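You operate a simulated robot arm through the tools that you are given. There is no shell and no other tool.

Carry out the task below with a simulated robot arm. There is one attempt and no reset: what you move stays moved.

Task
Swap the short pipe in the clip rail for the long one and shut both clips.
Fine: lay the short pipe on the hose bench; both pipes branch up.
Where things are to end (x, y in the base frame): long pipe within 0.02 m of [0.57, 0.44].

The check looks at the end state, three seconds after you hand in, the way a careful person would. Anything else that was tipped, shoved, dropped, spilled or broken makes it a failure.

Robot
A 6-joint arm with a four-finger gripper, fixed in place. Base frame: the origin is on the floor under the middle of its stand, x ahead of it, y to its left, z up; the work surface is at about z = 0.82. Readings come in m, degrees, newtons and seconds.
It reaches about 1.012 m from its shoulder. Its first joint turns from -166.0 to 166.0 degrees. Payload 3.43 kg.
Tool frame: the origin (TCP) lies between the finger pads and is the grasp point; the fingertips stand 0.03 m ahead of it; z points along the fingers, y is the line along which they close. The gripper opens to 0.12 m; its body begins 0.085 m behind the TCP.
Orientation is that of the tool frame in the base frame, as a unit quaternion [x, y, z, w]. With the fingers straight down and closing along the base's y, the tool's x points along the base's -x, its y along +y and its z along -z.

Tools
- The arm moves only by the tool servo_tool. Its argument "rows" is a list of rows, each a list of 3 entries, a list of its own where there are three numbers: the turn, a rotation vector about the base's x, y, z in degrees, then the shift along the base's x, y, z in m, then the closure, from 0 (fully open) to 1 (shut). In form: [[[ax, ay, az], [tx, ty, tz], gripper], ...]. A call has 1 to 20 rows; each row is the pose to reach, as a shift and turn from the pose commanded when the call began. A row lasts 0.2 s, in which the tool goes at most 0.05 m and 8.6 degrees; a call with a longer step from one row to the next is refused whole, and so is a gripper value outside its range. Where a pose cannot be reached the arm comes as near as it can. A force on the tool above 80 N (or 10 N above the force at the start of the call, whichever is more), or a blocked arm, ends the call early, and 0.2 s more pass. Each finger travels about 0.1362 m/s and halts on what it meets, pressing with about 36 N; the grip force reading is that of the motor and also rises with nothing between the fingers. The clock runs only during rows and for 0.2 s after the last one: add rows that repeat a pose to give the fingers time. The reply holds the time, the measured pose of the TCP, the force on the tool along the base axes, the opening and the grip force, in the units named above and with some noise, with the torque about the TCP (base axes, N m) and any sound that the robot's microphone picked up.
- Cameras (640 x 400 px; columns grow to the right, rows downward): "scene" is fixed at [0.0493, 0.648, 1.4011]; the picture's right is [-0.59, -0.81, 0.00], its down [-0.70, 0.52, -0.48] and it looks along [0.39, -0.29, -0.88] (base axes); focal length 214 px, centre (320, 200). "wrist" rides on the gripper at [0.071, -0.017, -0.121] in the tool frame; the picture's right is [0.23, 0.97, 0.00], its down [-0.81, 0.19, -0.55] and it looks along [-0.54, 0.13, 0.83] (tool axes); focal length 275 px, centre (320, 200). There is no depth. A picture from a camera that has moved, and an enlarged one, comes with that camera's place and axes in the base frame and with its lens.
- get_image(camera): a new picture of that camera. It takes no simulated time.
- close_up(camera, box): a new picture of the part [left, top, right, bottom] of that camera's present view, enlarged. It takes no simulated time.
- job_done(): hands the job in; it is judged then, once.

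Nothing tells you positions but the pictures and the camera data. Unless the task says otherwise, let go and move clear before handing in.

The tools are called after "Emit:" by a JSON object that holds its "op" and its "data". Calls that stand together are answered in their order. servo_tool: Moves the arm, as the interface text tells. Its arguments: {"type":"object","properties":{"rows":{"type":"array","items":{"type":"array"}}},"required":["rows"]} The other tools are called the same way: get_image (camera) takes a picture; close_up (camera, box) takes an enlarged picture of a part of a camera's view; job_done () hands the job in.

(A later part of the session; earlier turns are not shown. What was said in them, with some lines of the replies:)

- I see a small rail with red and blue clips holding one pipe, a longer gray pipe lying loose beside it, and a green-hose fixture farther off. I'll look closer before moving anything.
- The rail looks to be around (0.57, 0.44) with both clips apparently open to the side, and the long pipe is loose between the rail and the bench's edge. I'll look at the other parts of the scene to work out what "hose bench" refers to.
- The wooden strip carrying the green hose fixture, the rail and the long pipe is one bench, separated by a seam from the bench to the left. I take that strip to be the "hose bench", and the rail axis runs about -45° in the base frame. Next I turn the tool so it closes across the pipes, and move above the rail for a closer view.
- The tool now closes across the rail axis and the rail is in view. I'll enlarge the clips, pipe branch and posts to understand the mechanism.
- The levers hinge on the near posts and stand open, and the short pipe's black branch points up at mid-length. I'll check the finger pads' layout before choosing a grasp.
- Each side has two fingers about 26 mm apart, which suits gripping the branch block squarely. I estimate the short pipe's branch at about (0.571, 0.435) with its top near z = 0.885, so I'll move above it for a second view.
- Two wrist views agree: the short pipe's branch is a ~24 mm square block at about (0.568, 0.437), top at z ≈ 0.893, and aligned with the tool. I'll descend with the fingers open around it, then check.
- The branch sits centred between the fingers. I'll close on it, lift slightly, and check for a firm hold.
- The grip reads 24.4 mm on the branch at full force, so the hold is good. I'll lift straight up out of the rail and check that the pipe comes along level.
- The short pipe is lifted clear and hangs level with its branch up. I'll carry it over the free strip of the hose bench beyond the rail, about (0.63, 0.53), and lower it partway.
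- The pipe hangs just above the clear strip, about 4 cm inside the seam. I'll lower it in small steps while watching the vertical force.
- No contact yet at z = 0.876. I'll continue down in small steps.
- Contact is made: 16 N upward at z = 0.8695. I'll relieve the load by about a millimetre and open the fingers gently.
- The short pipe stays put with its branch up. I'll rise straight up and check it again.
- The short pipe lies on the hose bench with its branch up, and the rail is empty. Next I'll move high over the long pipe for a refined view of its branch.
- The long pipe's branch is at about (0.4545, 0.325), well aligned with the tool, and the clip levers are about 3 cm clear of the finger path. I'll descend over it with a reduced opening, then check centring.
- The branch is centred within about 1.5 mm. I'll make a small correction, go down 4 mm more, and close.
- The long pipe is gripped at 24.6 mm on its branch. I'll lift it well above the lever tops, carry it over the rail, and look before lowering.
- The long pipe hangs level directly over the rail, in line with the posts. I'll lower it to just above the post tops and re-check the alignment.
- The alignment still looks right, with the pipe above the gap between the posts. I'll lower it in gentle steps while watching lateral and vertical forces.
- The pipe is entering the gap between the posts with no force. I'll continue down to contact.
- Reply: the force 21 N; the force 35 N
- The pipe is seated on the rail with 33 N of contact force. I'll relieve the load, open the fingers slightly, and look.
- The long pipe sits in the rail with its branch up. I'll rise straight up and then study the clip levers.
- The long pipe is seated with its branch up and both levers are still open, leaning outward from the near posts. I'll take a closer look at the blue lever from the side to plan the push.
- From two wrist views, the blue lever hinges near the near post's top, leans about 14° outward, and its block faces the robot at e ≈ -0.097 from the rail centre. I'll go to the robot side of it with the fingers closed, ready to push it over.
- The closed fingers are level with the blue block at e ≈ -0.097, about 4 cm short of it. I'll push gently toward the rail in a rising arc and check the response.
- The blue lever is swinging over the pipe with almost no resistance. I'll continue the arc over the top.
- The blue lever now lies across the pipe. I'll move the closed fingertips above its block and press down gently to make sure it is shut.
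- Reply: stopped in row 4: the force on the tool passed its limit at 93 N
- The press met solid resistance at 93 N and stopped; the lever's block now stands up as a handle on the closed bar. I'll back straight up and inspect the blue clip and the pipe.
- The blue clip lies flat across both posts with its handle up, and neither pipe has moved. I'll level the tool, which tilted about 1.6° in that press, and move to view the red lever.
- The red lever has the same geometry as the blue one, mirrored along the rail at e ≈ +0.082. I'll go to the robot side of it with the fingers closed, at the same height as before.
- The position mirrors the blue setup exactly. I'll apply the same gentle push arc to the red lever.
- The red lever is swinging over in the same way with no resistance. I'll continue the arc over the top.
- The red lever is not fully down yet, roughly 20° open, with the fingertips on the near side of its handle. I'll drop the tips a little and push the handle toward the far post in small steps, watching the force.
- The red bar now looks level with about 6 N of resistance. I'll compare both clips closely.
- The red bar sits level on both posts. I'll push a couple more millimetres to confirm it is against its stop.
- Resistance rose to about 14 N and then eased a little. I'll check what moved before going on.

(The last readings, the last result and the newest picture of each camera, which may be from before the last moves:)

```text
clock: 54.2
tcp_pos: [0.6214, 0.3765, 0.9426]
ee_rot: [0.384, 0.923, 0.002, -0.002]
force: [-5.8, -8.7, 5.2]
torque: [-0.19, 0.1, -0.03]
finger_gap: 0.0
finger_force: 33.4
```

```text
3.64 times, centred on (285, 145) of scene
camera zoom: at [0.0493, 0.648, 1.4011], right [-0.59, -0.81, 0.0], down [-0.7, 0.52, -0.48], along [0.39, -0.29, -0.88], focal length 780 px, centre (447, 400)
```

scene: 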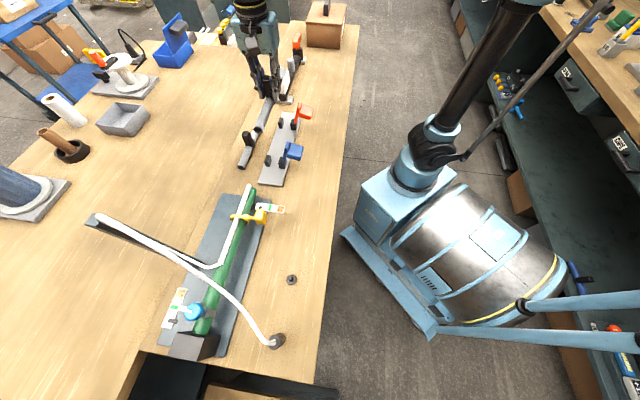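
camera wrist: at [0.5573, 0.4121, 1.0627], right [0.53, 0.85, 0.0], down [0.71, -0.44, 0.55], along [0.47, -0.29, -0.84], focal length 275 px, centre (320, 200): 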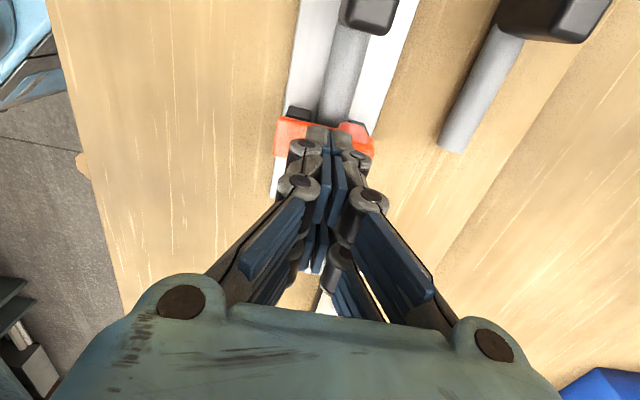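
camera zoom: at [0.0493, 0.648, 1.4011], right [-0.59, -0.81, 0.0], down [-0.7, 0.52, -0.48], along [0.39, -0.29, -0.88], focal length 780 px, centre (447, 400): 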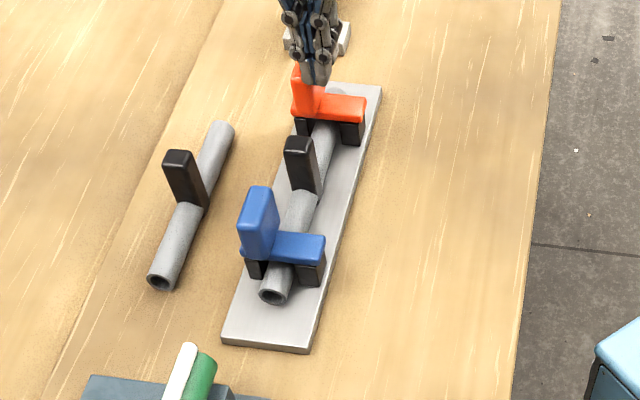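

The lever itself did not move and is against its stop; only the fingers flexed. I'll back off toward the robot, rise clear, and inspect everything.

Emit:
{"op": "servo_tool", "data": {"rows": [[[0, 0, 0], [-0.004, -0.004, 0], 1], [[0, 0, 0], [-0.008, -0.008, 0.002], 1], [[0, 0, 0], [-0.01, -0.01, 0.02], 1], [[0, 0, 0], [-0.01, -0.01, 0.05], 1], [[0, 0, 0], [-0.01, -0.01, 0.09], 1], [[0, 0, 0], [-0.01, -0.01, 0.12], 1], [[0, 0, 0], [-0.01, -0.01, 0.12], 1]]}}

Emit:
{"op": "close_up", "data": {"camera": "scene", "box": [230, 90, 340, 200]}}

Emit:
{"op": "close_up", "data": {"camera": "scene", "box": [255, 95, 315, 155]}}

Emit:
{"op": "close_up", "data": {"camera": "scene", "box": [250, 125, 310, 185]}}

```text
clock: 55.8
tcp_pos: [0.6141, 0.3656, 1.0633]
ee_rot: [0.383, 0.924, 0.001, -0.001]
force: [0.8, 0.3, 0.5]
torque: [-0.02, 0.01, -0.01]
finger_gap: 0.0
finger_force: 33.7
```

```text
3.64 times, centred on (285, 145) of scene
camera zoom: at [0.0493, 0.648, 1.4011], right [-0.59, -0.81, 0.0], down [-0.7, 0.52, -0.48], along [0.39, -0.29, -0.88], focal length 780 px, centre (447, 400)
```

zoom: 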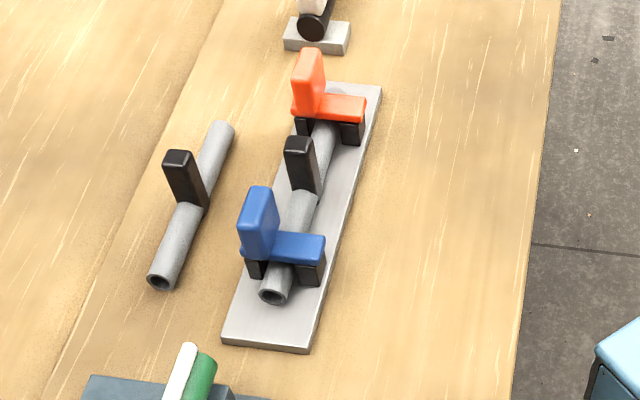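

```text
6.67 times, centred on (285, 125) of scene
camera zoom: at [0.0493, 0.648, 1.4011], right [-0.59, -0.81, 0.0], down [-0.7, 0.52, -0.48], along [0.39, -0.29, -0.88], focal length 1430 px, centre (553, 700)
```

zoom: 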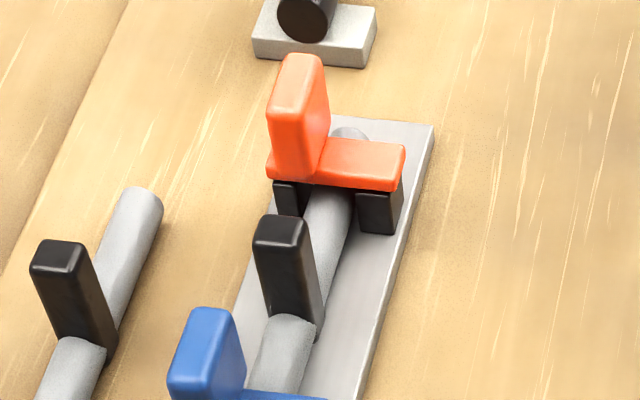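

```text
6.67 times, centred on (280, 155) of scene
camera zoom: at [0.0493, 0.648, 1.4011], right [-0.59, -0.81, 0.0], down [-0.7, 0.52, -0.48], along [0.39, -0.29, -0.88], focal length 1430 px, centre (587, 500)
```

zoom: 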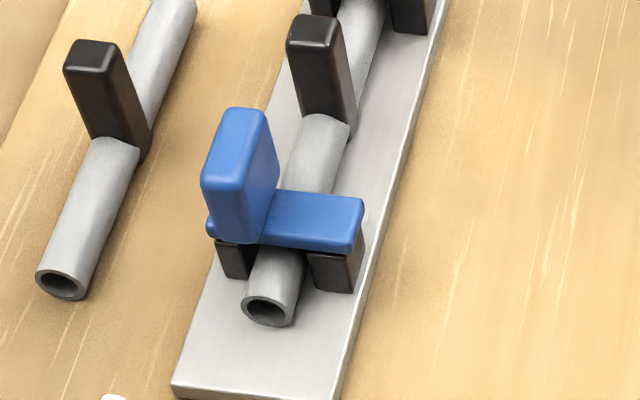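

Both bars now lie level on their posts; the blue lever settled the last few degrees by itself. I'll verify each clip with the wrist camera from the same relative viewpoint.

Emit:
{"op": "servo_tool", "data": {"rows": [[[0, 0, 0], [-0.03, -0.001, 0], 0.7], [[0, 0, 0], [-0.06, -0.002, 0], 0.4], [[0, 0, 0], [-0.09, -0.003, -0.02], 0.1], [[0, 0, 0], [-0.097, -0.0034, -0.045], 0], [[0, 0, 0], [-0.097, -0.0034, -0.063], 0], [[0, 0, 0], [-0.097, -0.0034, -0.063], 0]]}}

Emit:
{"op": "get_image", "data": {"camera": "wrist"}}

Emit:
{"op": "close_up", "data": {"camera": "wrist", "box": [300, 120, 480, 232]}}

Emit:
{"op": "servo_tool", "data": {"rows": [[[0, 0, 0], [-0.03, 0.03, 0.02], 0], [[0, 0, 0], [-0.062, 0.062, 0.02], 0], [[0, 0, 0], [-0.095, 0.095, 0.02], 0], [[0, 0, 0], [-0.125, 0.125, 0.01], 0], [[0, 0, 0], [-0.1255, 0.1255, 0], 0], [[0, 0, 0], [-0.1255, 0.1255, 0], 0]]}}

Emit:
{"op": "get_image", "data": {"camera": "wrist"}}

Emit:
{"op": "close_up", "data": {"camera": "wrist", "box": [300, 120, 480, 232]}}

```text
clock: 57.2
tcp_pos: [0.5125, 0.3633, 0.999]
ee_rot: [0.383, 0.924, 0.002, -0.001]
force: [-0.8, 0.1, 0.6]
torque: [0.01, 0.01, 0.01]
finger_gap: 0.12
finger_force: 0.0
```

```text
taken
camera wrist: at [0.4507, 0.4013, 1.1201], right [0.53, 0.85, 0.0], down [0.71, -0.44, 0.55], along [0.47, -0.29, -0.83], focal length 275 px, centre (320, 200)
```

wrist: 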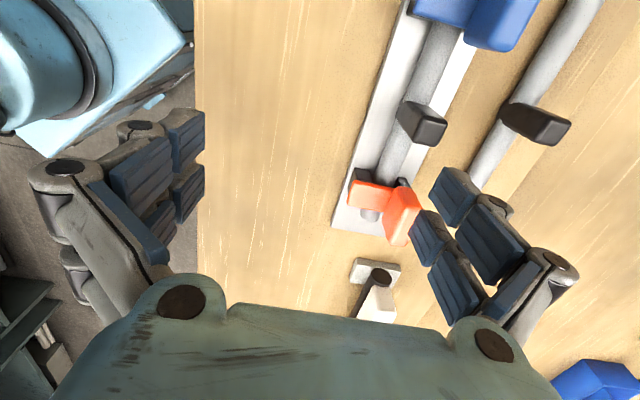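

```text
3.56 times, centred on (390, 176) of wrist
camera zoom: at [0.4507, 0.4013, 1.1201], right [0.53, 0.85, 0.0], down [0.71, -0.44, 0.55], along [0.47, -0.29, -0.83], focal length 979 px, centre (71, 285)
```

zoom: 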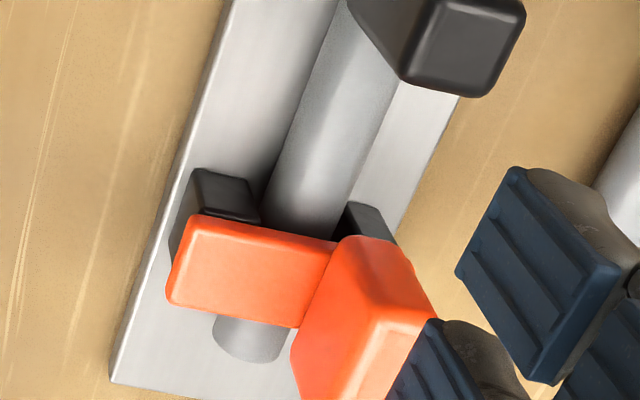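

```text
clock: 58.6
tcp_pos: [0.3869, 0.4878, 0.9986]
ee_rot: [0.383, 0.924, 0.001, -0.002]
force: [-0.5, 0.4, 0.1]
torque: [0.0, 0.01, 0.01]
finger_gap: 0.1202
finger_force: 0.0
```

```text
taken
camera wrist: at [0.3247, 0.526, 1.1193], right [0.53, 0.85, 0.0], down [0.71, -0.44, 0.55], along [0.47, -0.29, -0.83], focal length 275 px, centre (320, 200)
```

wrist: 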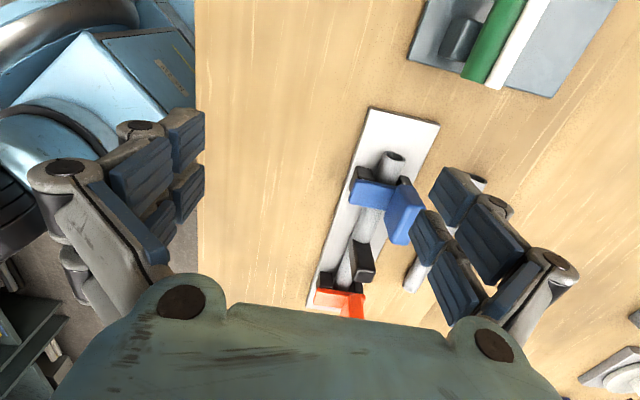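

```text
3.56 times, centred on (390, 176) of wrist
camera zoom: at [0.3247, 0.526, 1.1193], right [0.53, 0.85, 0.0], down [0.71, -0.44, 0.55], along [0.47, -0.29, -0.83], focal length 979 px, centre (71, 285)
```

zoom: 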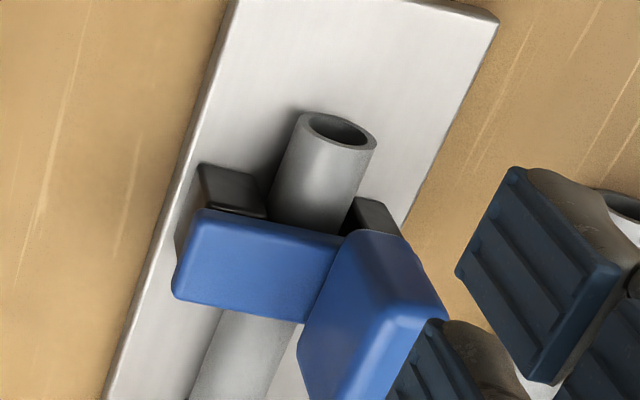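

Both clips show the same closed angle, and the long pipe's ends put its centre at about (0.572, 0.438), well within tolerance. I'll raise the arm clear and take a last full look.

Emit:
{"op": "servo_tool", "data": {"rows": [[[0, 0, 0], [0, 0, 0.03], 0], [[0, 0, 0], [0, 0, 0.07], 0], [[0, 0, 0], [0, 0, 0.11], 0], [[0, 0, 0], [-0.01, -0.02, 0.14], 0], [[0, 0, 0], [-0.02, -0.05, 0.15], 0], [[0, 0, 0], [-0.02, -0.07, 0.15], 0], [[0, 0, 0], [-0.02, -0.07, 0.15], 0], [[0, 0, 0], [-0.02, -0.07, 0.15], 0]]}}

Emit:
{"op": "get_image", "data": {"camera": "scene"}}

Emit:
{"op": "get_image", "data": {"camera": "wrist"}}

Emit:
{"op": "close_up", "data": {"camera": "scene", "box": [230, 80, 340, 190]}}

```text
clock: 60.4
tcp_pos: [0.3681, 0.417, 1.1498]
ee_rot: [0.384, 0.923, 0.002, -0.001]
force: [0.3, 0.1, 0.3]
torque: [-0.03, -0.01, 0.03]
finger_gap: 0.1199
finger_force: 0.0
```

```text
taken
```

scene: 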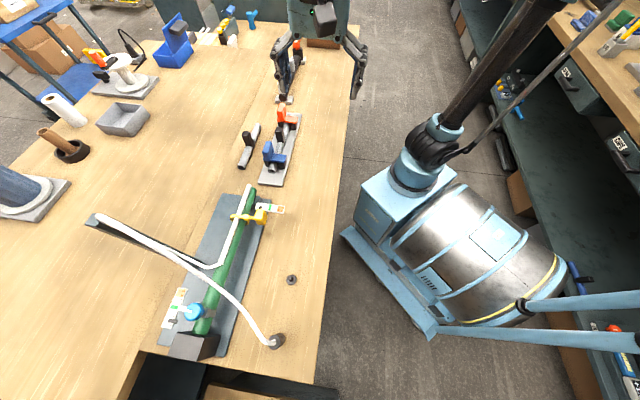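

```text
taken
camera wrist: at [0.3059, 0.4553, 1.2704], right [0.53, 0.85, 0.0], down [0.71, -0.44, 0.55], along [0.47, -0.29, -0.83], focal length 275 px, centre (320, 200)
```

wrist: 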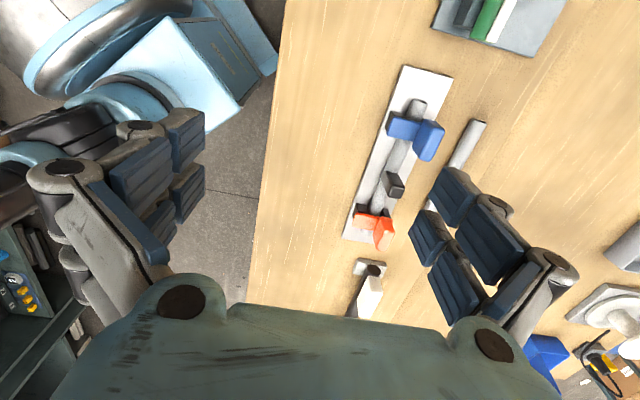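

```text
3.64 times, centred on (285, 135) of scene
camera zoom: at [0.0493, 0.648, 1.4011], right [-0.59, -0.81, 0.0], down [-0.7, 0.52, -0.48], along [0.39, -0.29, -0.88], focal length 780 px, centre (447, 436)
```

zoom: 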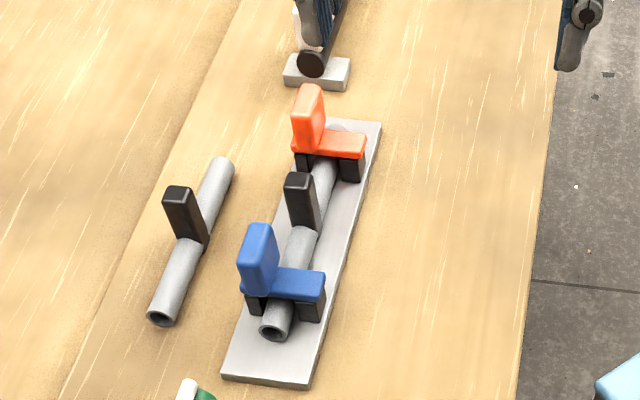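

The long pipe is in the rail near (0.57, 0.44) with its branch up, and both clips lie shut across it. The short pipe lies branch up on the hose bench, nothing else has moved, and the arm is clear, so I'm handing in.

Emit:
{"op": "job_done", "data": {}}

```text
The job is handed in.
```

The swap is finished and handed in; I haven't seen the check's result.

- **Long pipe:** it is in the clip rail with its branch up. Its centre measured about (0.572, 0.438), roughly 3 mm from the target of [0.57, 0.44].
- **Clips:** both the blue and red clips are shut, each lying level on its two posts. The red one was pushed to its stop. The blue one settled its last few degrees on its own after I pressed it.
- **Short pipe:** it is on the hose bench at about (0.63, 0.53), branch up. I took "hose bench" to mean the wooden bench carrying the green hose fixture and the rail. The pipe is about 4 cm inside that bench's seam.

While I was pressing the blue clip, the force reached 93 N and stopped that move. The final pictures show the clip, rail and pipes undisturbed, and nothing else looks moved. The gripper is open and the arm is clear.
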